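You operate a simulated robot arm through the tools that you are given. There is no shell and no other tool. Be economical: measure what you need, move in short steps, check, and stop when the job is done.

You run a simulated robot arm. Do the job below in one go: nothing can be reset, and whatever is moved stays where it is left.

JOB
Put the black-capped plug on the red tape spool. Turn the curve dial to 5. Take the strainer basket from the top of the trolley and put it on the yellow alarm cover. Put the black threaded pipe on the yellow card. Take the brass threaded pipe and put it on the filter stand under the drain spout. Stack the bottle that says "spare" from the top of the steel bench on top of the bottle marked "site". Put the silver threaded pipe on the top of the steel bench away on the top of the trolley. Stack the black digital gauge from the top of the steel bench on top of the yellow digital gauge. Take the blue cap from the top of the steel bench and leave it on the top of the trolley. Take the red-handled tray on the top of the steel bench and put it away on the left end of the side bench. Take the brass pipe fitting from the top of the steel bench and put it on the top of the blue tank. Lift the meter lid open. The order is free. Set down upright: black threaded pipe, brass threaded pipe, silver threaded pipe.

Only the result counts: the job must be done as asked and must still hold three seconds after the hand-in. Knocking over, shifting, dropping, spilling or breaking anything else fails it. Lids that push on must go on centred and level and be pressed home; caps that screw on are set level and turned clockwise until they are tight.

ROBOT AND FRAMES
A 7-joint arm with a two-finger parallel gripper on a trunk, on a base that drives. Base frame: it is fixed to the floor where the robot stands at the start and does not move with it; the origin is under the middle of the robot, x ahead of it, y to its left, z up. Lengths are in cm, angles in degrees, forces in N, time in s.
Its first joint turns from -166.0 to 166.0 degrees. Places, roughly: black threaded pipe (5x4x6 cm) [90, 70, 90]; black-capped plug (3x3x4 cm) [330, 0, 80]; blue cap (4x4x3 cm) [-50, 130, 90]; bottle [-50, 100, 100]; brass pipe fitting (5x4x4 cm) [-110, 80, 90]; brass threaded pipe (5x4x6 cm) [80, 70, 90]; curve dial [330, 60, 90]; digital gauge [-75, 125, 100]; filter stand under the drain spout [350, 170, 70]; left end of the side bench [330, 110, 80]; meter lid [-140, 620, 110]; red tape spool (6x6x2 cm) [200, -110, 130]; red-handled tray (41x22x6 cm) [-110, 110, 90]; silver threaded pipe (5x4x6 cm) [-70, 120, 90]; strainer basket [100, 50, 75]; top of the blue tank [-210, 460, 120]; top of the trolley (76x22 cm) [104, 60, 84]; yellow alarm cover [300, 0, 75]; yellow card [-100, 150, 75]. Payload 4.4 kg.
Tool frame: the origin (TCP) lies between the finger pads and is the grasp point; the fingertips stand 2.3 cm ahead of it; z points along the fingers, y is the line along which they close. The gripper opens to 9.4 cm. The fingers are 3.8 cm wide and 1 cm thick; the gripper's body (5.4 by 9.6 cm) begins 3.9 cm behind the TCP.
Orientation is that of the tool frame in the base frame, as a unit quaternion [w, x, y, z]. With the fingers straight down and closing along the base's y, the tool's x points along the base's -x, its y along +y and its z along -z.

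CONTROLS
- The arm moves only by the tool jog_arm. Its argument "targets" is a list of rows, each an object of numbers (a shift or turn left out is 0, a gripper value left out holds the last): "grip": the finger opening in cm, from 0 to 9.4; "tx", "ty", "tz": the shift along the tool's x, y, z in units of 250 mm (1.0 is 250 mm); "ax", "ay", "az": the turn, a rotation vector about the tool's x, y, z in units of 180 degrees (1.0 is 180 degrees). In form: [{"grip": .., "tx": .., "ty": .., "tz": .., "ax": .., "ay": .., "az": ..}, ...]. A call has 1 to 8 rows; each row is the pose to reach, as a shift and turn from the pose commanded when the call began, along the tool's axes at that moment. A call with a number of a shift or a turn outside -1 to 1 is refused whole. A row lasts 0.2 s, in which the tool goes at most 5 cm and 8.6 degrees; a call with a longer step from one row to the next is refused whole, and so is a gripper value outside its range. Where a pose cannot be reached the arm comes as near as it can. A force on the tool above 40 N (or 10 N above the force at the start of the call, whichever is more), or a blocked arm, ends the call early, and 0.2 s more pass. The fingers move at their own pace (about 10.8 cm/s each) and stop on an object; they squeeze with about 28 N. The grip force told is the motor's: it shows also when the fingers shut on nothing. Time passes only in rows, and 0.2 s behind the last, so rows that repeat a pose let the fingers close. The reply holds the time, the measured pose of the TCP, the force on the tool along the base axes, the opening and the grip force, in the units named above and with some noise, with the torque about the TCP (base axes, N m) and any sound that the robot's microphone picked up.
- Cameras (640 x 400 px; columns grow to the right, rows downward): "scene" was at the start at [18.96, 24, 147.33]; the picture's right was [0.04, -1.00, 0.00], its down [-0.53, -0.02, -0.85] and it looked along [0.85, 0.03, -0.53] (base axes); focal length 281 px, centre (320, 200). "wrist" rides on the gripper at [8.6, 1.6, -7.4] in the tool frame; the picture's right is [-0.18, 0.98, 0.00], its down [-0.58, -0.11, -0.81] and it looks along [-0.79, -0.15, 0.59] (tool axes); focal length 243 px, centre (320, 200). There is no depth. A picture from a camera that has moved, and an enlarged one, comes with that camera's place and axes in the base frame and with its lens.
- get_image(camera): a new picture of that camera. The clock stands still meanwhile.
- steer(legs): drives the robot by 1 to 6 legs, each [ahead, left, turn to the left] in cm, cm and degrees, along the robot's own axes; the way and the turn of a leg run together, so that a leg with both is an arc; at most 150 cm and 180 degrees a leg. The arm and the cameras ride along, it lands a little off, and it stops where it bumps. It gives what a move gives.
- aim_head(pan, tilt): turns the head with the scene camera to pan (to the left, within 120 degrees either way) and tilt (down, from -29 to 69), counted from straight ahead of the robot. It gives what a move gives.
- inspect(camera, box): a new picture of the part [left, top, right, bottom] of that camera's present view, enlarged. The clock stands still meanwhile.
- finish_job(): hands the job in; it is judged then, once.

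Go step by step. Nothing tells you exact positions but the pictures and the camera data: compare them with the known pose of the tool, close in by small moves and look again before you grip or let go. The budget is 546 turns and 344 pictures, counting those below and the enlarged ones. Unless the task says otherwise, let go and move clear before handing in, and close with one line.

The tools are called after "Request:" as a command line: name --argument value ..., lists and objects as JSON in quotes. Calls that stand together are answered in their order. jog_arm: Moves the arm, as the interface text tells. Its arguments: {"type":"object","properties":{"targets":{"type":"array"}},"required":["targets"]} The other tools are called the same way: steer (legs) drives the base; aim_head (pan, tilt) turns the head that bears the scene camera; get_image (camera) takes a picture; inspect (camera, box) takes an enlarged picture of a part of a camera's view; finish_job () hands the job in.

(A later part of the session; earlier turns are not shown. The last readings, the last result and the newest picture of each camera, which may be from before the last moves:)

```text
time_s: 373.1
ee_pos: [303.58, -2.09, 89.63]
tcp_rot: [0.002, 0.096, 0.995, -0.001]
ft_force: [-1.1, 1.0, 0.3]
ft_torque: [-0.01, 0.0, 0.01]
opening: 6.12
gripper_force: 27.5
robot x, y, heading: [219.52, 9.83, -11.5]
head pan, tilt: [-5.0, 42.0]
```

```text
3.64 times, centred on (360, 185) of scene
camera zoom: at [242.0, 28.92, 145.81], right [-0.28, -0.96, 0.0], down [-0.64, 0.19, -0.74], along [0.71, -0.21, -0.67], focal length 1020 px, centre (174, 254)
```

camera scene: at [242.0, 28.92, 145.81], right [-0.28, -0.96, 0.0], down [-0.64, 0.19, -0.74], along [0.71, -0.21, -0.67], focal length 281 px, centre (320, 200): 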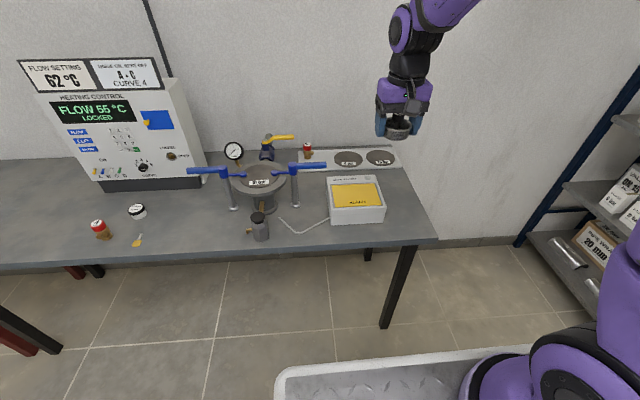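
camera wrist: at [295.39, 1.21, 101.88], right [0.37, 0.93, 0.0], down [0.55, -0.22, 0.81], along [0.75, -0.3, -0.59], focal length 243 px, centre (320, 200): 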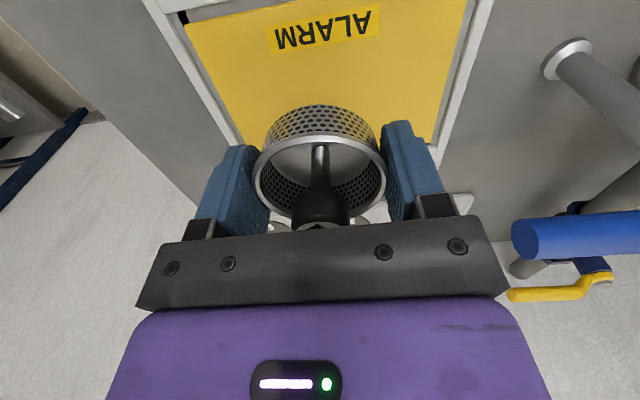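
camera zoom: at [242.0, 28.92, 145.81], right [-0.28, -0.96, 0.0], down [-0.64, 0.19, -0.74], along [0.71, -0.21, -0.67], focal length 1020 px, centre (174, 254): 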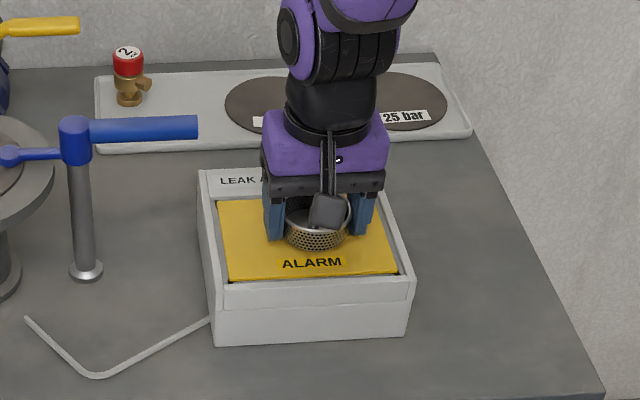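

Still no contact; a bit further, in small steps.

Request:
jog_arm --targets '[{"tz": 0.01}, {"tz": 0.02}, {"tz": 0.03}, {"tz": 0.04}, {"tz": 0.04}]'

Request:
jog_arm --targets '[{"tz": 0.01}, {"tz": 0.02}, {"tz": 0.03}, {"tz": 0.03}]'

```text
time_s: 374.0
ee_pos: [303.76, -2.23, 89.32]
tcp_rot: [0.006, 0.096, 0.995, 0.0]
ft_force: [-0.4, 0.3, 12.4]
ft_torque: [-0.01, 0.28, 0.09]
opening: 6.14
gripper_force: 28.0
robot x, y, heading: [219.65, 9.9, -11.5]
head pan, tilt: [-5.0, 42.0]
stopped in row 4: the force on the tool passed its limit at 45 N (the readings are from after the stop); the commanded pose is now the measured one
```

```text
time_s: 374.5
ee_pos: [304.02, -2.1, 89.32]
tcp_rot: [0.008, 0.095, 0.995, 0.0]
ft_force: [0.2, 0.4, 12.7]
ft_torque: [-0.11, 0.37, 0.08]
opening: 6.13
gripper_force: 28.5
robot x, y, heading: [219.34, 10.27, -11.6]
head pan, tilt: [-5.0, 42.0]
stopped in row 2: the force on the tool passed its limit at 45 N (the readings are from after the stop); the commanded pose is now the measured one
```

Seated. Release gently and rise.

Request:
jog_arm --targets '[{"grip": 6.6}, {"grip": 7.4}, {"grip": 8}, {"grip": 8, "tz": -0.05}, {"grip": 8, "tz": -0.2}, {"grip": 8, "tz": -0.4}, {"grip": 8, "tz": -0.6}, {"grip": 8, "tz": -0.8}]'

Request:
inspect --camera "scene" --box '[290, 130, 430, 240]'

```text
time_s: 376.3
ee_pos: [303.48, -1.9, 109.21]
tcp_rot: [0.007, 0.096, 0.995, 0.0]
ft_force: [0.4, 0.1, -1.0]
ft_torque: [0.03, 0.03, 0.02]
opening: 7.98
gripper_force: 0.1
robot x, y, heading: [219.32, 9.99, -11.3]
head pan, tilt: [-5.0, 42.0]
```

```text
3.64 times, centred on (360, 185) of scene
camera zoom: at [242.05, 28.91, 145.8], right [-0.28, -0.96, 0.0], down [-0.64, 0.19, -0.74], along [0.71, -0.21, -0.67], focal length 1020 px, centre (174, 254)
```

zoom: 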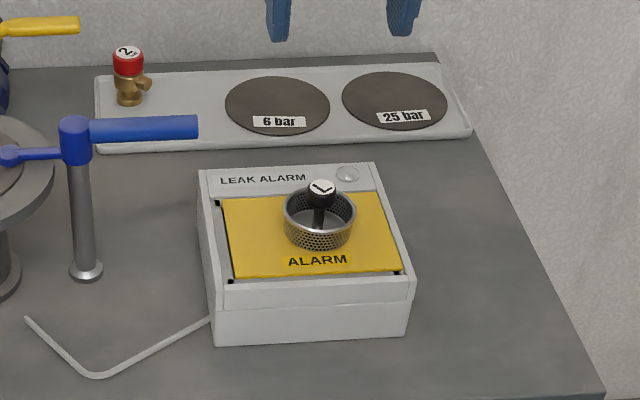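

Strainer done. Now back to the steel bench for the tray: retract first.

Request:
jog_arm --targets '[{"tx": 0.17, "tz": -0.07}, {"tx": 0.34, "tz": -0.14}, {"tx": 0.51, "tz": -0.21}, {"tx": 0.68, "tz": -0.28}, {"tx": 0.8, "tz": -0.35}]'

Request:
steer --legs '[[-20, 0, 11.4], [0, -38, 0], [-150, 0, 0], [-42, 0, 0]]'

```text
time_s: 377.5
ee_pos: [283.86, 1.81, 117.63]
tcp_rot: [0.006, 0.095, 0.995, 0.001]
ft_force: [1.0, -0.7, -0.4]
ft_torque: [-0.02, 0.01, 0.03]
opening: 8.01
gripper_force: 0.1
robot x, y, heading: [219.46, 9.85, -11.5]
head pan, tilt: [-5.0, 42.0]
```

```text
time_s: 390.3
ee_pos: [72.33, -21.02, 117.55]
tcp_rot: [0.007, -0.002, 1.0, 0.001]
ft_force: [0.1, 0.7, 1.0]
ft_torque: [-0.02, 0.01, 0.0]
opening: 7.99
gripper_force: 0.0
robot x, y, heading: [7.54, -25.04, -0.2]
head pan, tilt: [-5.0, 42.0]
```

Request:
steer --legs '[[1.5, 0, 0], [0, 150, 0], [0, 64, 0], [0, 0, 180]]'

Request:
aim_head --pan 20 --tilt 40

Request:
get_image --camera "scene"

```text
time_s: 408.6
ee_pos: [-54.38, 183.66, 117.59]
tcp_rot: [0.001, 1.0, 0.006, -0.007]
ft_force: [0.4, 0.0, 0.5]
ft_torque: [0.01, -0.01, 0.01]
opening: 8.0
gripper_force: 0.1
robot x, y, heading: [10.59, 188.73, -179.8]
head pan, tilt: [-5.0, 42.0]
```

```text
time_s: 409.5
ee_pos: [-54.57, 183.74, 117.58]
tcp_rot: [0.0, 1.0, 0.006, -0.007]
ft_force: [0.6, 0.2, -0.4]
ft_torque: [-0.04, 0.02, 0.0]
opening: 8.01
gripper_force: 0.2
robot x, y, heading: [10.36, 188.57, -179.8]
head pan, tilt: [20.0, 40.0]
```

```text
134 pictures are left
camera scene: at [-7.58, 162.26, 146.1], right [-0.35, 0.94, 0.0], down [0.6, 0.22, -0.77], along [-0.72, -0.26, -0.64], focal length 281 px, centre (320, 200)
```

scene: 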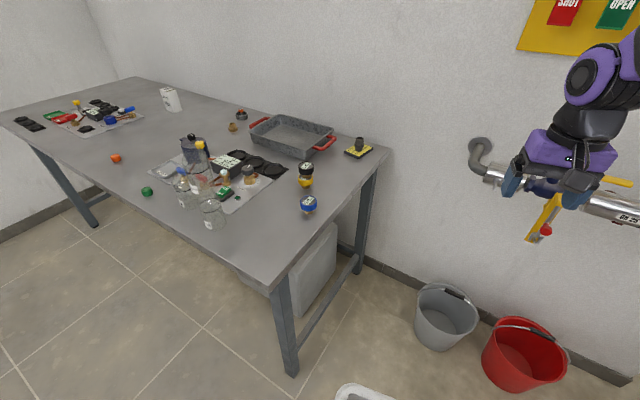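

Request:
steer --legs '[[34, 12, 0]]'

Request:
aim_head --pan 30 --tilt 45

Request:
get_image --camera "scene"

Request:
inspect --camera "scene" --box '[200, 80, 400, 220]'

```text
time_s: 411.8
ee_pos: [-88.24, 171.35, 117.65]
tcp_rot: [0.001, 1.0, 0.007, -0.006]
ft_force: [-0.2, 0.6, 0.7]
ft_torque: [-0.02, -0.02, 0.02]
opening: 8.02
gripper_force: 0.1
robot x, y, heading: [-24.06, 176.62, -179.7]
head pan, tilt: [20.0, 40.0]
```

```text
time_s: 412.5
ee_pos: [-88.24, 171.31, 117.7]
tcp_rot: [0.0, 1.0, 0.008, -0.006]
ft_force: [0.2, -0.1, 0.6]
ft_torque: [-0.02, 0.0, 0.01]
opening: 7.99
gripper_force: 0.1
robot x, y, heading: [-23.04, 176.4, -179.8]
head pan, tilt: [30.0, 45.0]
```

```text
133 pictures are left
camera scene: at [-40.38, 148.91, 145.38], right [-0.51, 0.86, 0.0], down [0.61, 0.36, -0.71], along [-0.61, -0.36, -0.71], focal length 281 px, centre (320, 200)
```

scene: 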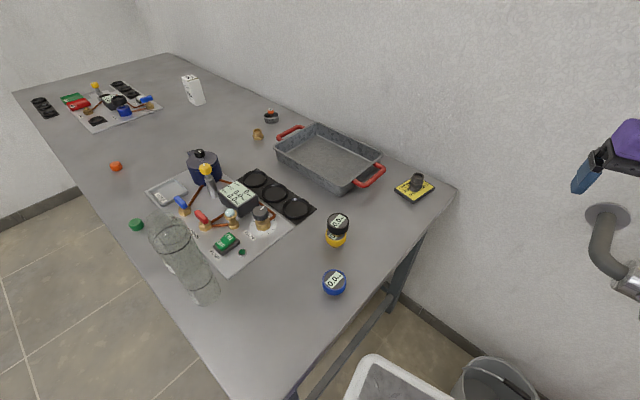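

```text
2.86 times, centred on (300, 150) of scene
camera zoom: at [-40.38, 148.91, 145.38], right [-0.51, 0.86, 0.0], down [0.61, 0.36, -0.71], along [-0.61, -0.36, -0.71], focal length 802 px, centre (377, 343)
```

zoom: 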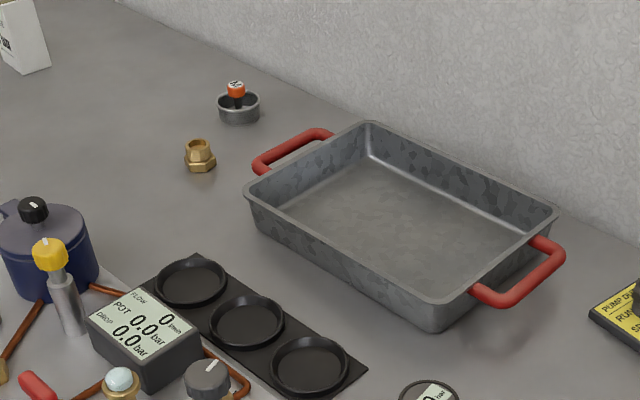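

Tray's front rim runs from (-101.4, 95.6) to (-95.1, 123.2); I'll grip its middle (≈ (-98.2, 109.4)). Move there in stages, turning the fingers across the rim.

Request:
jog_arm --targets '[{"tx": -0.03, "ty": 0.19}, {"tx": -0.06, "ty": 0.38}, {"tx": -0.09, "ty": 0.57}, {"tx": -0.12, "ty": 0.76}, {"tx": -0.14, "ty": 0.95}]'

Request:
jog_arm --targets '[{"tx": -0.03, "ty": 0.19}, {"tx": -0.06, "ty": 0.38}, {"tx": -0.09, "ty": 0.57}, {"tx": -0.12, "ty": 0.76}, {"tx": -0.14, "ty": 0.95}]'

Request:
jog_arm --targets '[{"az": -0.047}, {"az": -0.094}, {"az": -0.141}, {"az": -0.188}, {"az": -0.235}, {"az": -0.282}, {"az": -0.329}, {"az": -0.376}]'

Request:
jog_arm --targets '[{"az": -0.047}, {"az": -0.052}]'

Request:
get_image --camera "wrist"

Request:
inspect --camera "scene" --box '[200, 50, 400, 220]'

```text
time_s: 413.7
ee_pos: [-91.33, 147.7, 117.79]
tcp_rot: [0.001, 1.0, 0.006, -0.007]
ft_force: [-0.1, 1.1, 1.3]
ft_torque: [-0.01, 0.01, -0.03]
opening: 8.01
gripper_force: 0.1
robot x, y, heading: [-23.55, 176.44, -179.7]
head pan, tilt: [30.0, 45.0]
```

```text
time_s: 414.9
ee_pos: [-94.56, 124.08, 117.83]
tcp_rot: [0.001, 1.0, 0.006, -0.007]
ft_force: [-0.5, 1.0, 1.5]
ft_torque: [-0.07, -0.03, 0.0]
opening: 8.0
gripper_force: 0.0
robot x, y, heading: [-23.43, 176.34, -179.7]
head pan, tilt: [30.0, 45.0]
```

```text
time_s: 416.7
ee_pos: [-94.53, 123.81, 117.89]
tcp_rot: [-0.003, 0.826, 0.564, -0.007]
ft_force: [0.3, 0.9, 0.1]
ft_torque: [0.02, 0.02, 0.02]
opening: 8.01
gripper_force: 0.1
robot x, y, heading: [-23.58, 176.18, -179.5]
head pan, tilt: [30.0, 45.0]
```

```text
time_s: 417.3
ee_pos: [-94.56, 123.84, 117.75]
tcp_rot: [-0.004, 0.778, 0.629, -0.005]
ft_force: [0.3, 0.2, -0.4]
ft_torque: [-0.01, 0.03, 0.0]
opening: 8.0
gripper_force: 0.1
robot x, y, heading: [-24.14, 176.84, -179.6]
head pan, tilt: [30.0, 45.0]
```

```text
131 pictures are left
camera wrist: at [-91.14, 132.02, 125.27], right [0.92, -0.39, -0.01], down [-0.22, -0.54, 0.81], along [-0.32, -0.74, -0.59], focal length 243 px, centre (320, 200)
```

wrist: 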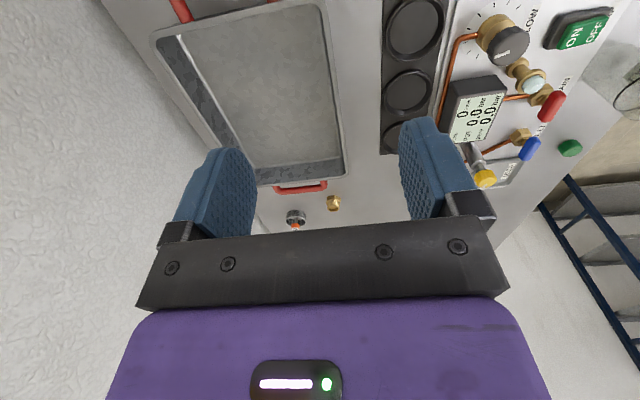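

```text
2.35 times, centred on (300, 135) of scene
camera zoom: at [-40.38, 148.9, 145.37], right [-0.51, 0.86, 0.0], down [0.61, 0.36, -0.71], along [-0.61, -0.36, -0.71], focal length 660 px, centre (367, 353)
```

zoom: 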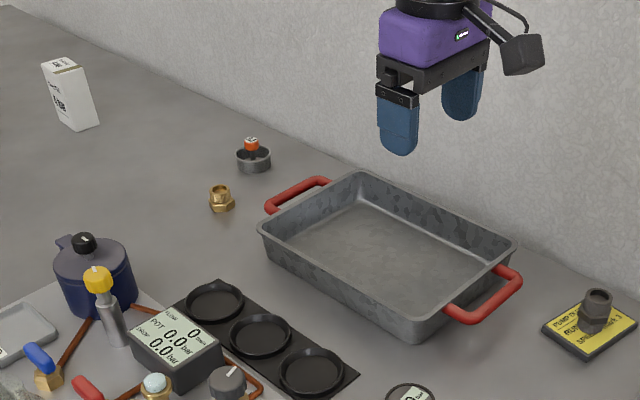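

Request:
jog_arm --targets '[{"tx": -0.16, "ty": -0.005}, {"tx": -0.32, "ty": -0.01}, {"tx": -0.48, "ty": -0.015}, {"tx": -0.61, "ty": -0.022}, {"tx": -0.61, "ty": -0.022, "tz": 0.18}, {"tx": -0.61, "ty": -0.022, "tz": 0.36}, {"tx": -0.61, "ty": -0.022, "tz": 0.54}, {"tx": -0.61, "ty": -0.022, "tz": 0.72}]'

Request:
get_image --camera "wrist"

Request:
inspect --camera "scene" --box '[200, 50, 400, 220]'

```text
time_s: 419.1
ee_pos: [-97.17, 110.98, 99.7]
tcp_rot: [-0.004, 0.778, 0.629, -0.006]
ft_force: [1.3, 0.9, 0.2]
ft_torque: [-0.03, -0.01, 0.04]
opening: 7.99
gripper_force: 0.0
out of reach, approached as far as the arm can: row 3, 4, 5, 6, 7, 8
robot x, y, heading: [-23.76, 176.91, -179.7]
head pan, tilt: [30.0, 45.0]
```

```text
129 pictures are left
camera wrist: at [-93.79, 119.16, 107.23], right [0.92, -0.39, -0.01], down [-0.22, -0.54, 0.81], along [-0.32, -0.75, -0.59], focal length 243 px, centre (320, 200)
```

wrist: 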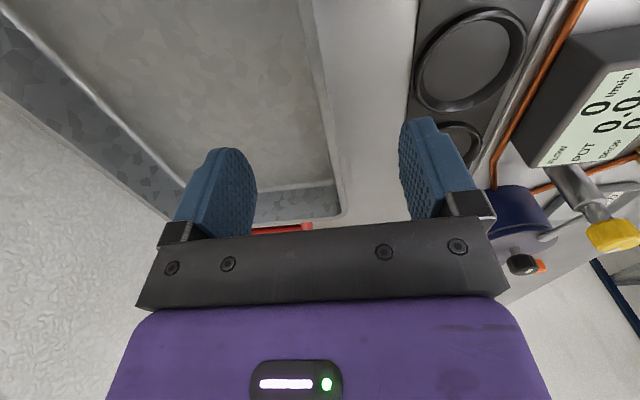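

```text
2.35 times, centred on (300, 135) of scene
camera zoom: at [-40.36, 148.93, 145.38], right [-0.51, 0.86, 0.0], down [0.61, 0.36, -0.71], along [-0.61, -0.36, -0.71], focal length 660 px, centre (367, 353)
```

zoom: 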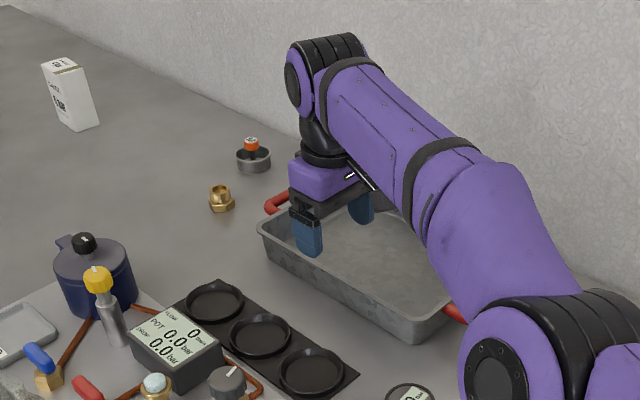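

I'm at the reach limit here with a low elbow. I lift out and will instead approach from the front-left of the bench.

Request:
jog_arm --targets '[{"tz": -0.18}, {"tz": -0.36}, {"tz": -0.54}, {"tz": -0.72}, {"tx": 0.18, "tz": -0.72}, {"tx": 0.36, "tz": -0.72}, {"tx": 0.54, "tz": -0.72}, {"tx": 0.72, "tz": -0.72}]'

Request:
get_image --camera "scene"

```text
time_s: 420.9
ee_pos: [-93.15, 128.55, 117.66]
tcp_rot: [-0.004, 0.778, 0.628, -0.005]
ft_force: [1.1, -0.2, -0.6]
ft_torque: [0.06, -0.01, -0.03]
opening: 8.01
gripper_force: 0.0
out of reach, approached as far as the arm can: row 2, 3, 4
robot x, y, heading: [-23.57, 176.11, -179.8]
head pan, tilt: [30.0, 45.0]
```

```text
127 pictures are left
camera scene: at [-40.38, 148.82, 145.36], right [-0.51, 0.86, 0.0], down [0.61, 0.36, -0.71], along [-0.61, -0.36, -0.71], focal length 281 px, centre (320, 200)
```

scene: 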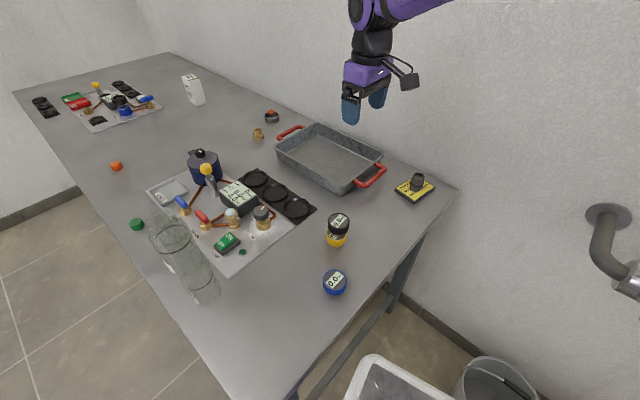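

Request:
jog_arm --targets '[{"tx": 0.16, "tz": -0.1}, {"tx": 0.32, "tz": -0.2}, {"tx": 0.48, "tz": -0.3}, {"tx": 0.64, "tz": -0.4}, {"tx": 0.8, "tz": -0.5}, {"tx": 0.96, "tz": -0.6}]'

Request:
steer --legs '[[-33, -10, 0], [0, 100, 0]]'

Request:
aim_head --pan 0 --tilt 42

Request:
get_image --camera "scene"

```text
time_s: 422.3
ee_pos: [-87.98, 151.96, 132.56]
tcp_rot: [-0.004, 0.778, 0.628, -0.006]
ft_force: [-1.2, -0.5, -0.8]
ft_torque: [0.03, -0.02, 0.01]
opening: 7.99
gripper_force: 0.1
robot x, y, heading: [-23.42, 176.61, -179.6]
head pan, tilt: [30.0, 45.0]
```

```text
time_s: 429.4
ee_pos: [-54.51, 62.18, 132.57]
tcp_rot: [-0.004, 0.779, 0.627, -0.005]
ft_force: [0.0, 1.4, -0.5]
ft_torque: [-0.02, 0.01, -0.04]
opening: 8.0
gripper_force: 0.1
robot x, y, heading: [9.86, 86.24, -179.9]
head pan, tilt: [30.0, 45.0]
```

```text
time_s: 430.3
ee_pos: [-54.56, 62.24, 132.6]
tcp_rot: [-0.004, 0.779, 0.627, -0.004]
ft_force: [0.0, 0.4, 0.8]
ft_torque: [0.04, 0.02, 0.0]
opening: 7.97
gripper_force: 0.1
robot x, y, heading: [9.9, 86.6, -179.6]
head pan, tilt: [0.0, 42.0]
```

```text
126 pictures are left
camera scene: at [-8.42, 63.0, 145.81], right [0.0, 1.0, 0.0], down [0.67, 0.0, -0.74], along [-0.74, 0.0, -0.67], focal length 281 px, centre (320, 200)
```

scene: 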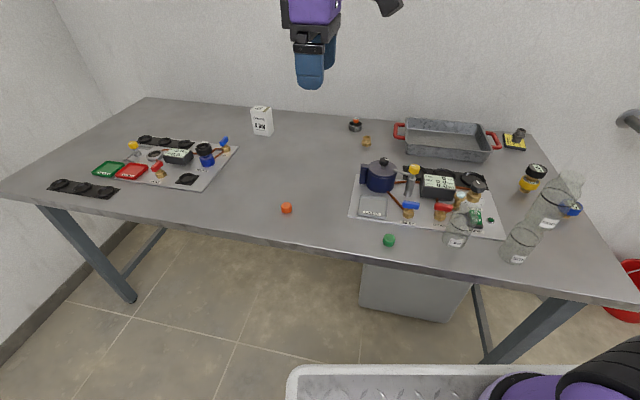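

Request:
steer --legs '[[0, 0, 10], [15, 0, 0]]'

Request:
aim_head --pan -20 --tilt 42

Request:
get_image --camera "scene"

```text
time_s: 432.4
ee_pos: [-64.07, 48.82, 132.6]
tcp_rot: [-0.004, 0.721, 0.693, -0.006]
ft_force: [-0.6, -0.7, 0.3]
ft_torque: [-0.01, 0.03, -0.02]
opening: 7.99
gripper_force: 0.1
robot x, y, heading: [-5.04, 83.9, -170.0]
head pan, tilt: [0.0, 42.0]
```

```text
time_s: 433.2
ee_pos: [-64.0, 48.88, 132.54]
tcp_rot: [-0.002, 0.72, 0.694, -0.005]
ft_force: [0.2, 0.3, -0.4]
ft_torque: [0.02, 0.0, 0.01]
opening: 7.99
gripper_force: 0.2
robot x, y, heading: [-4.56, 83.32, -169.7]
head pan, tilt: [-20.0, 42.0]
```

```text
125 pictures are left
camera scene: at [-18.75, 60.44, 145.81], right [0.17, 0.99, 0.0], down [0.66, -0.11, -0.74], along [-0.73, 0.13, -0.67], focal length 281 px, centre (320, 200)
```

scene: 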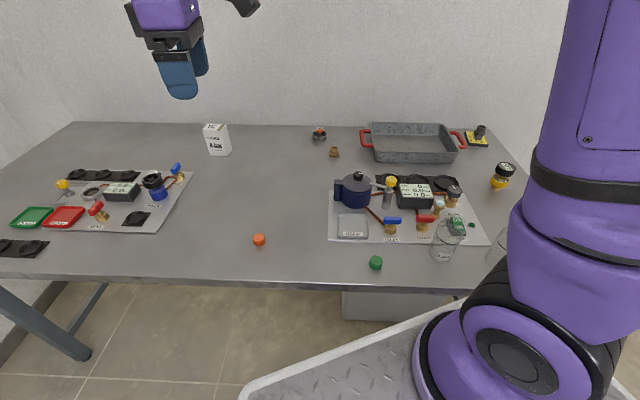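

Request:
jog_arm --targets '[{"tx": 0.157, "ty": -0.097, "az": 0.03}, {"tx": 0.315, "ty": -0.195, "az": 0.06}, {"tx": 0.472, "ty": -0.292, "az": 0.06}, {"tx": 0.63, "ty": -0.39, "az": 0.06}, {"tx": 0.787, "ty": -0.487, "az": 0.06}]'

Request:
get_image --camera "scene"

```text
time_s: 434.4
ee_pos: [-75.39, 68.86, 132.63]
tcp_rot: [-0.002, 0.783, 0.622, -0.006]
ft_force: [0.5, -1.0, -0.2]
ft_torque: [0.04, 0.0, -0.03]
opening: 8.02
gripper_force: 0.1
robot x, y, heading: [-4.72, 83.5, -170.0]
head pan, tilt: [-20.0, 42.0]
```

```text
124 pictures are left
camera scene: at [-18.71, 60.4, 145.8], right [0.17, 0.99, 0.0], down [0.66, -0.11, -0.74], along [-0.73, 0.13, -0.67], focal length 281 px, centre (320, 200)
```

scene: 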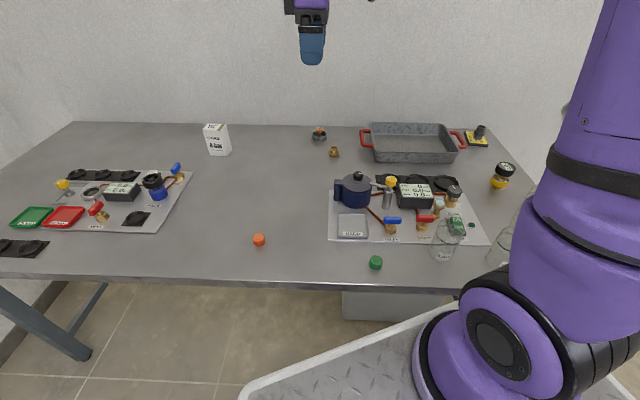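

Request:
jog_arm --targets '[{"tx": 0.13, "ty": -0.12}, {"tx": 0.27, "ty": -0.25}, {"tx": 0.41, "ty": -0.38}, {"tx": 0.55, "ty": -0.51}, {"tx": 0.68, "ty": -0.63}, {"tx": 0.68, "ty": -0.63, "tz": 0.19}, {"tx": 0.68, "ty": -0.63, "tz": 0.38}]'

Request:
jog_arm --targets '[{"tx": 0.13, "ty": -0.12}, {"tx": 0.27, "ty": -0.25}, {"tx": 0.41, "ty": -0.38}, {"tx": 0.55, "ty": -0.51}, {"tx": 0.67, "ty": -0.63}, {"tx": 0.67, "ty": -0.63, "tz": 0.19}, {"tx": 0.67, "ty": -0.63, "tz": 0.38}, {"tx": 0.67, "ty": -0.63, "tz": 0.56}]'

Request:
get_image --camera "wrist"

Request:
get_image --camera "scene"

```text
time_s: 436.0
ee_pos: [-87.01, 89.13, 123.41]
tcp_rot: [-0.003, 0.783, 0.622, -0.007]
ft_force: [0.7, -0.9, 0.4]
ft_torque: [0.05, 0.04, 0.01]
opening: 7.99
gripper_force: 0.0
robot x, y, heading: [-5.14, 83.94, -169.9]
head pan, tilt: [-20.0, 42.0]
```

```text
time_s: 437.8
ee_pos: [-98.8, 108.84, 109.37]
tcp_rot: [-0.003, 0.783, 0.622, -0.007]
ft_force: [0.5, 0.4, 0.1]
ft_torque: [-0.02, 0.03, -0.04]
opening: 7.99
gripper_force: 0.1
robot x, y, heading: [-4.79, 84.09, -169.6]
head pan, tilt: [-20.0, 42.0]
```

```text
123 pictures are left
camera wrist: at [-95.21, 116.93, 116.77], right [0.92, -0.4, -0.01], down [-0.23, -0.54, 0.81], along [-0.33, -0.74, -0.58], focal length 243 px, centre (320, 200)
```

wrist: 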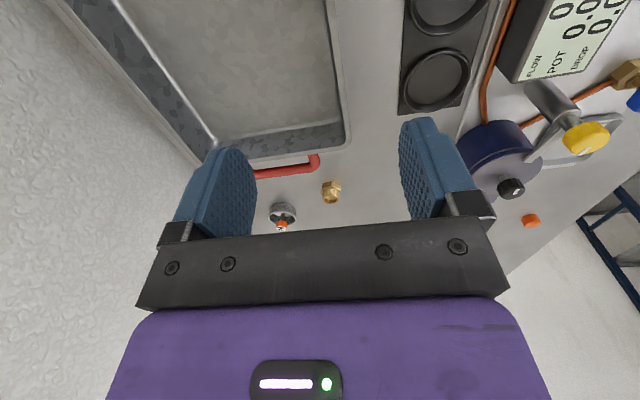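

```text
122 pictures are left
camera scene: at [-18.71, 60.44, 145.81], right [0.17, 0.99, 0.0], down [0.66, -0.11, -0.74], along [-0.73, 0.13, -0.67], focal length 281 px, centre (320, 200)
```

scene: 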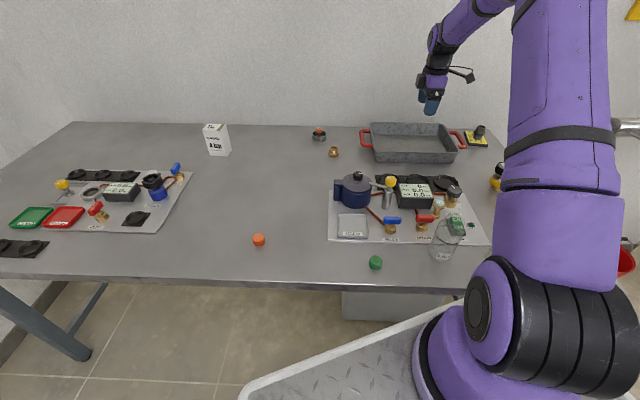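

Request:
jog_arm --targets '[{"ty": 0.04, "tz": 0.15}, {"ty": 0.04, "tz": 0.3}, {"ty": 0.04, "tz": 0.45}, {"ty": 0.04, "tz": 0.56}, {"ty": 0.04, "tz": 0.56}]'

Request:
get_image --camera "wrist"

Request:
inspect --camera "scene" --box '[340, 60, 500, 180]'

```text
time_s: 439.0
ee_pos: [-97.92, 108.54, 95.33]
tcp_rot: [-0.002, 0.783, 0.623, -0.007]
ft_force: [-0.2, 0.4, 0.2]
ft_torque: [0.03, -0.02, 0.0]
opening: 7.99
gripper_force: 0.1
robot x, y, heading: [-5.0, 83.6, -169.5]
head pan, tilt: [-20.0, 42.0]
```

```text
121 pictures are left
camera wrist: at [-94.37, 116.6, 102.77], right [0.92, -0.4, -0.01], down [-0.23, -0.54, 0.81], along [-0.33, -0.74, -0.58], focal length 243 px, centre (320, 200)
```

wrist: 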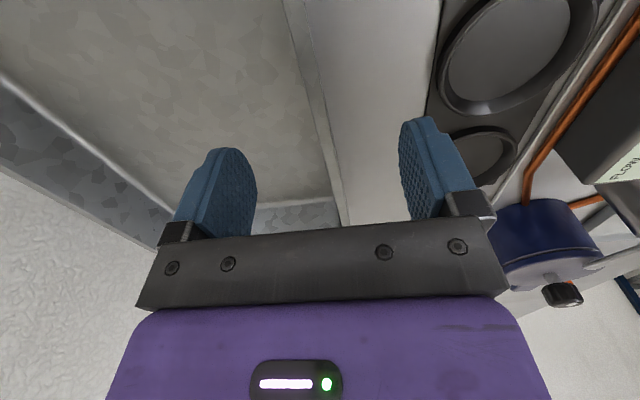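

```text
3.33 times, centred on (420, 120) of scene
camera zoom: at [-18.74, 60.45, 145.81], right [0.17, 0.99, 0.0], down [0.66, -0.11, -0.74], along [-0.73, 0.13, -0.67], focal length 935 px, centre (-13, 467)
```

zoom: 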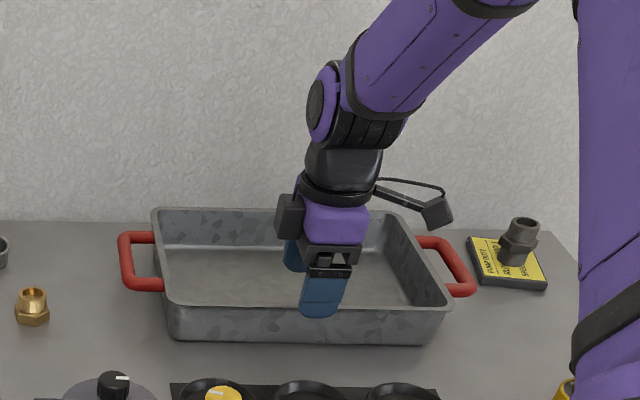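

Request:
jog_arm --targets '[{"tx": -0.05, "tz": 0.08}, {"tx": -0.05, "tz": 0.15}, {"tx": -0.05, "tz": 0.21}, {"tx": -0.05, "tz": 0.21}]'

Request:
get_image --camera "wrist"

```text
time_s: 440.0
ee_pos: [-98.22, 107.35, 89.99]
tcp_rot: [-0.003, 0.783, 0.622, -0.008]
ft_force: [-0.4, -1.1, 0.2]
ft_torque: [0.02, -0.03, 0.02]
opening: 8.01
gripper_force: 0.0
robot x, y, heading: [-5.0, 83.66, -169.7]
head pan, tilt: [-20.0, 42.0]
```

```text
119 pictures are left
camera wrist: at [-94.73, 115.44, 97.56], right [0.92, -0.4, -0.01], down [-0.23, -0.54, 0.81], along [-0.33, -0.74, -0.58], focal length 243 px, centre (320, 200)
```

wrist: 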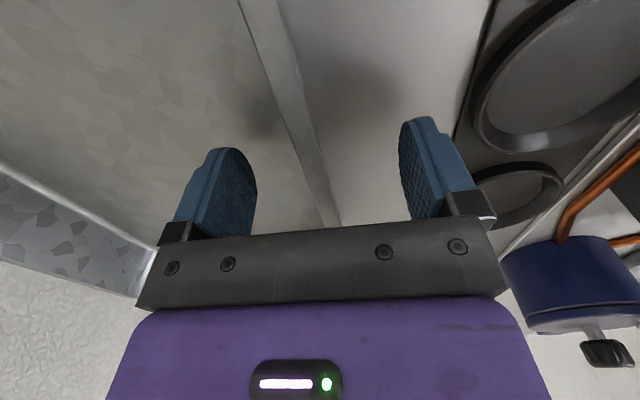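

Request:
jog_arm --targets '[{"grip": 0}, {"grip": 0}, {"grip": 0}, {"grip": 0}, {"grip": 0}]'

Request:
jog_arm --targets '[{"tz": -0.03}, {"tz": -0.06}, {"tz": -0.1}, {"tz": -0.14}]'

Request:
get_image --camera "wrist"

Request:
inspect --camera "scene" --box '[340, 60, 500, 180]'

```text
time_s: 441.2
ee_pos: [-98.31, 107.23, 90.06]
tcp_rot: [-0.003, 0.783, 0.622, -0.006]
ft_force: [-1.4, -2.0, 1.1]
ft_torque: [0.4, 0.97, 0.65]
opening: 0.51
gripper_force: 28.1
robot x, y, heading: [-4.72, 83.91, -170.1]
head pan, tilt: [-20.0, 42.0]
```

```text
time_s: 442.2
ee_pos: [-98.16, 107.35, 93.58]
tcp_rot: [-0.001, 0.783, 0.622, -0.006]
ft_force: [-0.5, 0.2, -6.4]
ft_torque: [-0.27, -0.55, 0.0]
opening: 0.29
gripper_force: 27.4
robot x, y, heading: [-4.65, 83.73, -169.7]
head pan, tilt: [-20.0, 42.0]
```

```text
118 pictures are left
camera wrist: at [-94.73, 115.49, 100.98], right [0.92, -0.4, -0.01], down [-0.23, -0.54, 0.81], along [-0.33, -0.74, -0.58], focal length 243 px, centre (320, 200)
```

wrist: 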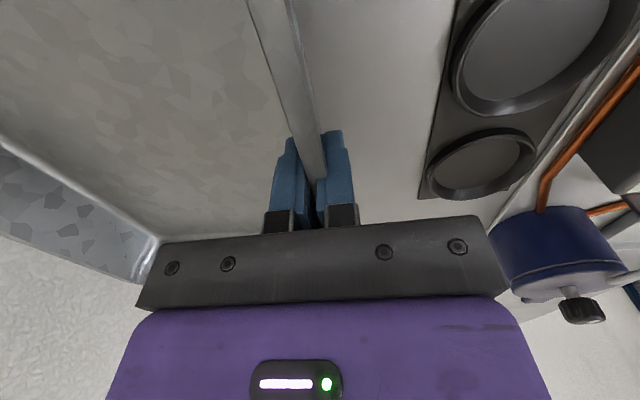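

```text
3.33 times, centred on (420, 120) of scene
camera zoom: at [-18.79, 60.47, 145.81], right [0.17, 0.99, 0.0], down [0.66, -0.11, -0.74], along [-0.73, 0.13, -0.67], focal length 935 px, centre (-13, 467)
```

zoom: 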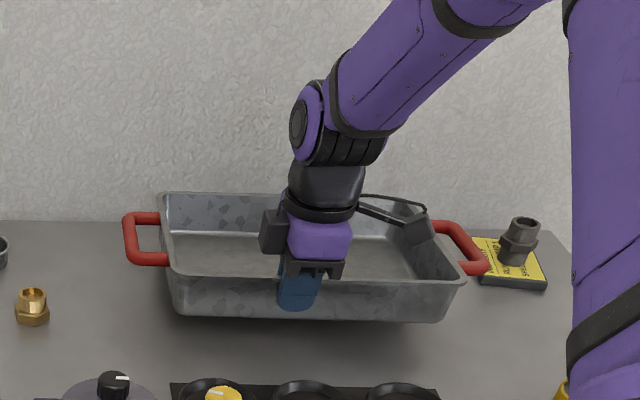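

The tray lifts nearly level (≈0.65 kg). Lift more.

Request:
jog_arm --targets '[{"tz": -0.08}, {"tz": -0.2}, {"tz": -0.32}, {"tz": -0.44}, {"tz": -0.56}]'

Request:
inspect --camera "scene" --box '[320, 20, 520, 180]'

```text
time_s: 443.4
ee_pos: [-98.1, 107.36, 107.52]
tcp_rot: [-0.002, 0.783, 0.622, -0.006]
ft_force: [-0.7, -0.8, -6.5]
ft_torque: [-0.27, -0.64, 0.03]
opening: 0.29
gripper_force: 28.1
robot x, y, heading: [-4.35, 83.58, -169.8]
head pan, tilt: [-20.0, 42.0]
```

```text
2.50 times, centred on (420, 100) of scene
camera zoom: at [-18.82, 60.47, 145.8], right [0.17, 0.99, 0.0], down [0.66, -0.11, -0.74], along [-0.73, 0.13, -0.67], focal length 702 px, centre (70, 450)
```

zoom: 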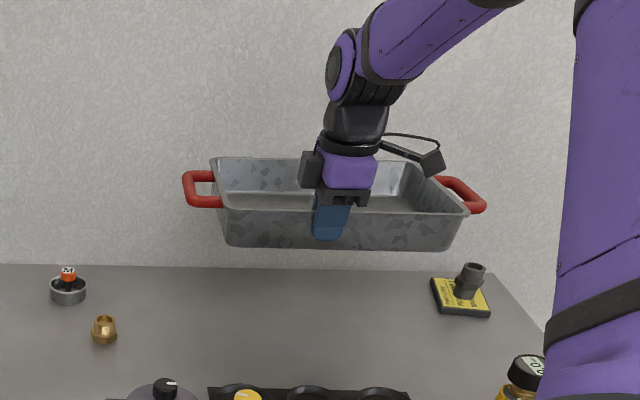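

Held level. Retract toward me and raise so the tray clears everything.

Request:
jog_arm --targets '[{"tz": -0.15}, {"tz": -0.3}, {"ty": 0.1, "tz": -0.42}, {"ty": 0.22, "tz": -0.5}, {"ty": 0.36, "tz": -0.57}, {"ty": 0.5, "tz": -0.63}, {"ty": 0.65, "tz": -0.7}]'

Request:
jog_arm --targets '[{"ty": 0.1, "tz": -0.05}, {"ty": 0.24, "tz": -0.1}, {"ty": 0.4, "tz": -0.15}, {"ty": 0.5, "tz": -0.2}]'

Request:
get_image --camera "scene"

```text
time_s: 445.0
ee_pos: [-82.23, 103.71, 124.99]
tcp_rot: [-0.003, 0.783, 0.622, -0.006]
ft_force: [0.5, 0.2, -7.8]
ft_torque: [-0.3, -0.67, 0.02]
opening: 0.29
gripper_force: 28.1
robot x, y, heading: [-5.07, 83.86, -169.9]
head pan, tilt: [-20.0, 42.0]
```

```text
time_s: 446.0
ee_pos: [-69.76, 101.08, 129.9]
tcp_rot: [-0.003, 0.784, 0.621, -0.006]
ft_force: [-1.3, 0.8, -7.1]
ft_torque: [-0.3, -0.66, -0.01]
opening: 0.3
gripper_force: 28.4
robot x, y, heading: [-4.97, 83.89, -170.1]
head pan, tilt: [-20.0, 42.0]
```

```text
115 pictures are left
camera scene: at [-18.83, 60.48, 145.8], right [0.17, 0.99, 0.0], down [0.66, -0.11, -0.74], along [-0.73, 0.13, -0.67], focal length 281 px, centre (320, 200)
```

scene: 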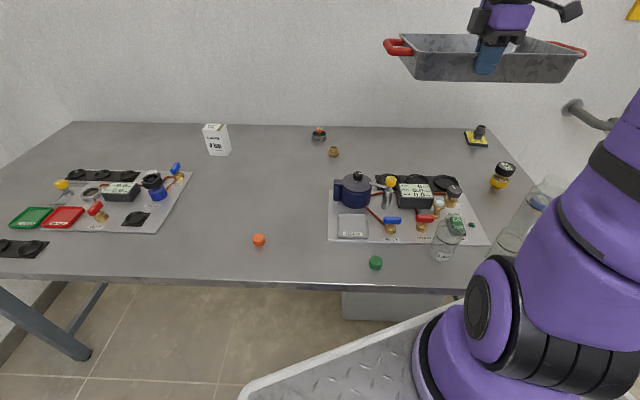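

Request:
steer --legs '[[-10, 0, 0], [0, 0, 85], [0, 0, 84.9]]'

Request:
aim_head --pan 0 --tilt 35

Request:
get_image --camera "scene"

```text
time_s: 454.4
ee_pos: [65.59, 56.17, 129.81]
tcp_rot: [0.006, -0.543, 0.84, -0.003]
ft_force: [1.1, -0.4, -5.5]
ft_torque: [0.4, 0.51, 0.01]
opening: 0.29
gripper_force: 28.0
robot x, y, heading: [5.43, 85.25, -1.0]
head pan, tilt: [-20.0, 42.0]
```

```text
time_s: 455.2
ee_pos: [65.6, 56.13, 129.81]
tcp_rot: [0.006, -0.543, 0.84, -0.003]
ft_force: [0.4, 0.2, -5.5]
ft_torque: [0.4, 0.51, 0.01]
opening: 0.32
gripper_force: 28.1
robot x, y, heading: [5.09, 85.69, -1.0]
head pan, tilt: [0.0, 35.0]
```

```text
114 pictures are left
camera scene: at [24.27, 108.85, 146.86], right [-0.02, -1.0, 0.0], down [-0.57, 0.01, -0.82], along [0.82, -0.01, -0.57], focal length 281 px, centre (320, 200)
```

scene: 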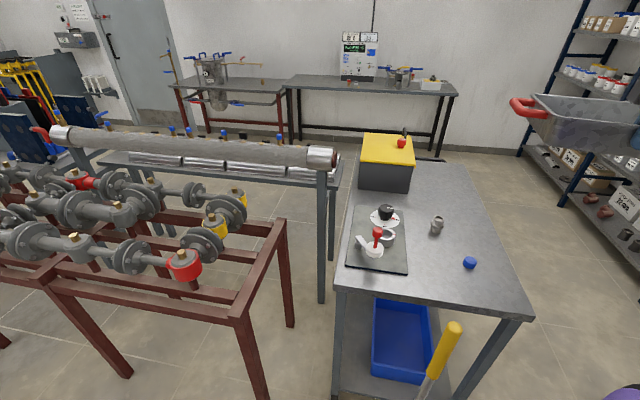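

I centre the tray in front of me and square it up before driving.

Request:
jog_arm --targets '[{"tx": -0.16, "ty": 0.072, "az": -0.022}, {"tx": -0.325, "ty": 0.146, "az": -0.044}, {"tx": -0.49, "ty": 0.22, "az": -0.066}, {"tx": -0.655, "ty": 0.295, "az": -0.088}, {"tx": -0.82, "ty": 0.369, "az": -0.11}, {"tx": -0.985, "ty": 0.443, "az": -0.133}, {"tx": -0.985, "ty": 0.443, "az": -0.133}]'

Request:
get_image --camera "scene"

```text
time_s: 456.8
ee_pos: [65.59, 83.22, 129.79]
tcp_rot: [0.006, -0.705, 0.71, -0.004]
ft_force: [-0.5, 0.1, -6.2]
ft_torque: [0.15, 0.59, 0.01]
opening: 0.29
gripper_force: 27.8
robot x, y, heading: [4.92, 85.54, -1.1]
head pan, tilt: [0.0, 35.0]
```

```text
113 pictures are left
camera scene: at [24.27, 108.86, 146.86], right [-0.02, -1.0, 0.0], down [-0.57, 0.01, -0.82], along [0.82, -0.01, -0.57], focal length 281 px, centre (320, 200)
```

scene: 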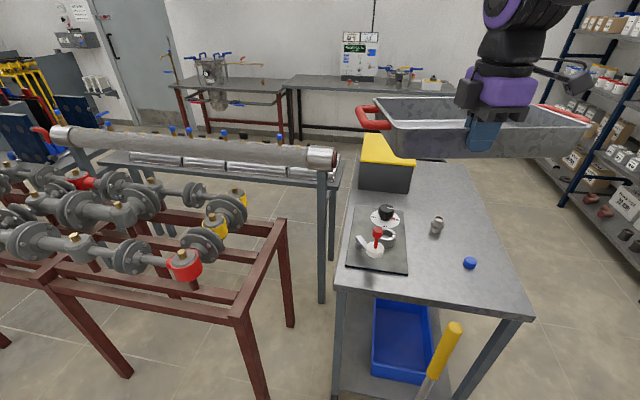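

Request:
steer --legs '[[0, -112, 1], [150, 0, 0], [67, 0, 0]]'

Request:
steer --legs '[[0, 137, 0], [0, 0, -13]]'

Request:
aim_head --pan 0 --tilt 35

Request:
get_image --camera "scene"

```text
time_s: 472.9
ee_pos: [281.55, -28.91, 129.85]
tcp_rot: [-0.005, 0.712, -0.703, 0.003]
ft_force: [0.3, -0.1, -5.6]
ft_torque: [0.13, 0.6, 0.02]
opening: 0.3
gripper_force: 28.1
robot x, y, heading: [221.06, -28.02, -0.2]
head pan, tilt: [0.0, 35.0]
```

```text
time_s: 480.6
ee_pos: [280.33, 94.66, 129.91]
tcp_rot: [0.005, -0.621, 0.784, -0.004]
ft_force: [0.1, -0.3, -6.0]
ft_torque: [0.3, 0.58, -0.01]
opening: 0.28
gripper_force: 27.5
robot x, y, heading: [222.26, 110.67, -14.1]
head pan, tilt: [0.0, 35.0]
```

```text
time_s: 481.2
ee_pos: [280.25, 94.73, 129.84]
tcp_rot: [0.005, -0.621, 0.784, -0.004]
ft_force: [0.3, 0.1, -6.1]
ft_torque: [0.29, 0.6, 0.01]
opening: 0.3
gripper_force: 28.1
robot x, y, heading: [221.76, 110.39, -13.8]
head pan, tilt: [0.0, 35.0]
```

```text
112 pictures are left
camera scene: at [245.79, 128.96, 146.86], right [-0.24, -0.97, 0.0], down [-0.56, 0.14, -0.82], along [0.8, -0.2, -0.57], focal length 281 px, centre (320, 200)
```

scene: 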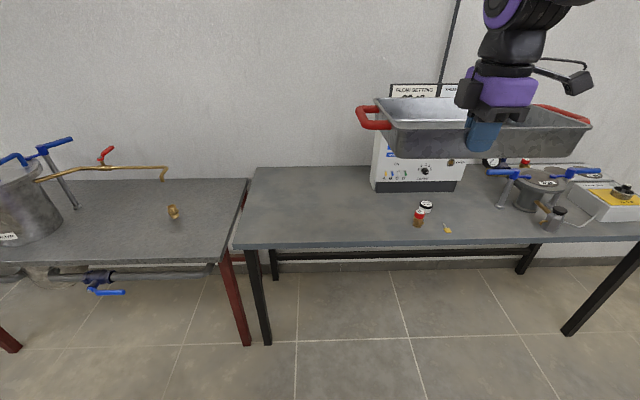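

Left end of the side bench: corner (321.5, 139.4). Tray's held rim should go to ≈ (321.4, 114.2). Position the base.

Request:
steer --legs '[[0, 27, 0], [15, 0, 0]]'

Request:
aim_head --pan 0 --tilt 42

Request:
get_image --camera "scene"

```text
time_s: 484.1
ee_pos: [301.25, 117.3, 129.88]
tcp_rot: [0.005, -0.62, 0.784, -0.004]
ft_force: [-0.2, 0.2, -5.8]
ft_torque: [0.27, 0.55, 0.02]
opening: 0.29
gripper_force: 28.0
robot x, y, heading: [242.86, 133.25, -14.1]
head pan, tilt: [0.0, 35.0]
```

```text
time_s: 484.7
ee_pos: [301.25, 117.17, 129.85]
tcp_rot: [0.005, -0.62, 0.785, -0.005]
ft_force: [-0.1, -0.1, -6.5]
ft_torque: [0.3, 0.6, 0.0]
opening: 0.28
gripper_force: 28.4
robot x, y, heading: [242.92, 132.98, -13.9]
head pan, tilt: [0.0, 42.0]
```

```text
111 pictures are left
camera scene: at [266.39, 151.66, 145.81], right [-0.24, -0.97, 0.0], down [-0.65, 0.16, -0.74], along [0.72, -0.18, -0.67], focal length 281 px, centre (320, 200)
```

scene: 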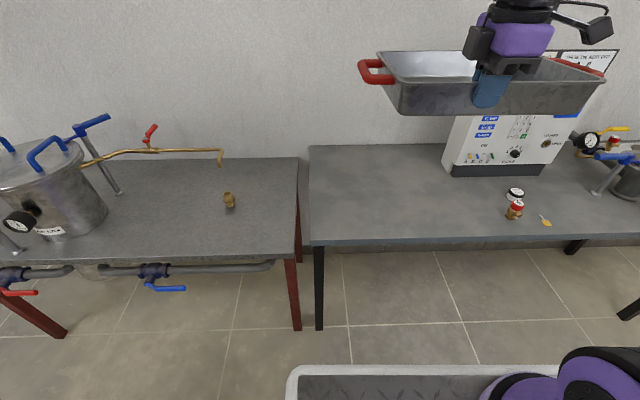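

Request:
jog_arm --targets '[{"tx": -0.032, "ty": -0.16}, {"tx": -0.064, "ty": -0.32}, {"tx": -0.096, "ty": -0.48}, {"tx": -0.128, "ty": -0.64}, {"tx": -0.16, "ty": -0.8}, {"tx": -0.16, "ty": -0.8, "tz": 0.18}, {"tx": -0.16, "ty": -0.8, "tz": 0.36}, {"tx": -0.16, "ty": -0.8, "tz": 0.54}]'

Request:
jog_arm --targets '[{"tz": 0.18}, {"tz": 0.36}, {"tz": 0.54}, {"tz": 0.72}]'

Request:
get_image --camera "scene"

```text
time_s: 486.5
ee_pos: [321.77, 116.49, 116.64]
tcp_rot: [0.005, -0.62, 0.785, -0.005]
ft_force: [-0.6, 0.9, -4.4]
ft_torque: [0.28, 0.52, 0.0]
opening: 0.27
gripper_force: 28.2
robot x, y, heading: [242.7, 133.09, -14.2]
head pan, tilt: [0.0, 42.0]
```

```text
time_s: 487.5
ee_pos: [322.01, 116.51, 98.46]
tcp_rot: [0.005, -0.62, 0.785, -0.005]
ft_force: [-1.2, 0.6, -4.9]
ft_torque: [0.24, 0.55, -0.03]
opening: 0.29
gripper_force: 27.3
robot x, y, heading: [243.02, 133.13, -14.1]
head pan, tilt: [0.0, 42.0]
```

```text
110 pictures are left
camera scene: at [266.33, 151.67, 145.81], right [-0.24, -0.97, 0.0], down [-0.65, 0.16, -0.74], along [0.72, -0.18, -0.67], focal length 281 px, centre (320, 200)
```

scene: 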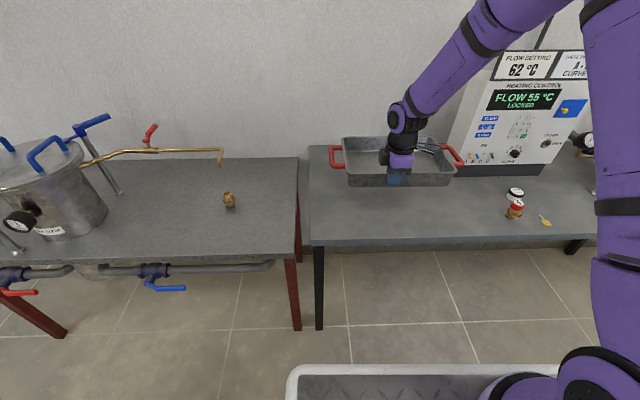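

Request:
jog_arm --targets '[{"tz": 0.15}, {"tz": 0.3}, {"tz": 0.42}, {"tz": 0.5}, {"tz": 0.53}, {"tz": 0.55}, {"tz": 0.57}, {"tz": 0.59}]'

Request:
inspect --camera "scene" --box '[300, 110, 500, 260]'

```text
time_s: 489.3
ee_pos: [322.22, 116.46, 84.1]
tcp_rot: [0.005, -0.619, 0.786, -0.006]
ft_force: [-6.3, 1.1, 18.3]
ft_torque: [-0.25, -0.97, -0.06]
opening: 0.49
gripper_force: 27.9
robot x, y, heading: [242.88, 133.26, -14.0]
head pan, tilt: [0.0, 42.0]
```

```text
2.67 times, centred on (400, 185) of scene
camera zoom: at [266.27, 151.68, 145.82], right [-0.24, -0.97, 0.0], down [-0.65, 0.16, -0.74], along [0.72, -0.18, -0.67], focal length 748 px, centre (107, 240)
```

zoom: 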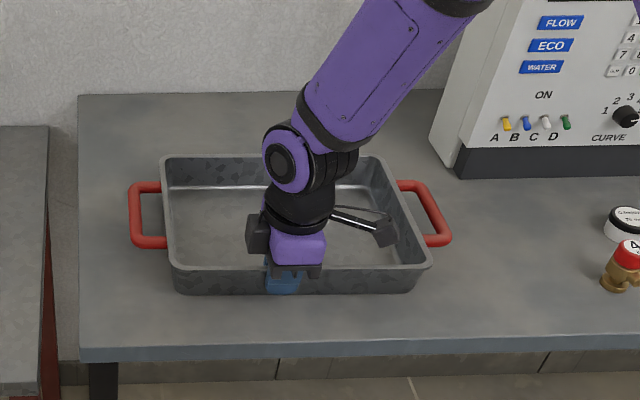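

Tray sits flat on the left end. Release and lift out.

Request:
jog_arm --targets '[{"grip": 1.5}, {"grip": 3}, {"grip": 4}, {"grip": 4, "tz": -0.1}, {"grip": 4, "tz": -0.25}, {"grip": 4, "tz": -0.43}, {"grip": 4, "tz": -0.61}, {"grip": 4, "tz": -0.8}]'

Request:
jog_arm --targets '[{"ty": 0.1, "tz": -0.15}, {"ty": 0.25, "tz": -0.25}, {"ty": 0.42, "tz": -0.3}, {"ty": 0.6, "tz": -0.35}, {"ty": 0.78, "tz": -0.4}]'

Request:
get_image --camera "scene"

```text
time_s: 491.1
ee_pos: [322.12, 116.55, 103.93]
tcp_rot: [0.003, -0.62, 0.784, -0.003]
ft_force: [0.1, 0.4, -1.1]
ft_torque: [0.0, 0.07, 0.02]
opening: 4.0
gripper_force: 0.0
robot x, y, heading: [243.06, 132.99, -13.9]
head pan, tilt: [0.0, 42.0]
```

```text
time_s: 492.3
ee_pos: [302.94, 120.9, 113.67]
tcp_rot: [0.004, -0.62, 0.784, -0.005]
ft_force: [0.6, -0.2, -1.2]
ft_torque: [-0.02, 0.06, 0.04]
opening: 4.0
gripper_force: 0.1
robot x, y, heading: [243.02, 132.95, -14.0]
head pan, tilt: [0.0, 42.0]
```

```text
108 pictures are left
camera scene: at [266.46, 151.63, 145.8], right [-0.24, -0.97, 0.0], down [-0.65, 0.16, -0.74], along [0.72, -0.18, -0.67], focal length 281 px, centre (320, 200)
```

scene: 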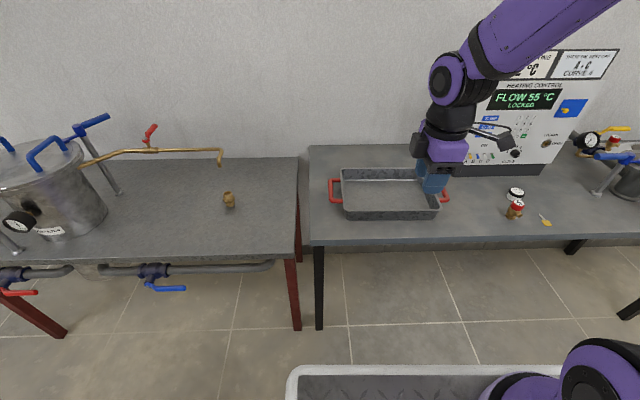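

Tray done. Back to the steel bench for the brass fitting.

Request:
steer --legs '[[-18, 0, 14], [0, -150, 0], [0, -12, 0], [-150, 0, 0], [-66, 0, 0]]'

```text
time_s: 512.0
ee_pos: [71.4, -26.23, 113.73]
tcp_rot: [-0.005, 0.719, -0.695, 0.004]
ft_force: [-0.3, -0.3, 0.0]
ft_torque: [0.0, 0.01, -0.01]
opening: 3.98
gripper_force: 0.1
robot x, y, heading: [10.04, -29.81, 1.5]
head pan, tilt: [0.0, 42.0]
```

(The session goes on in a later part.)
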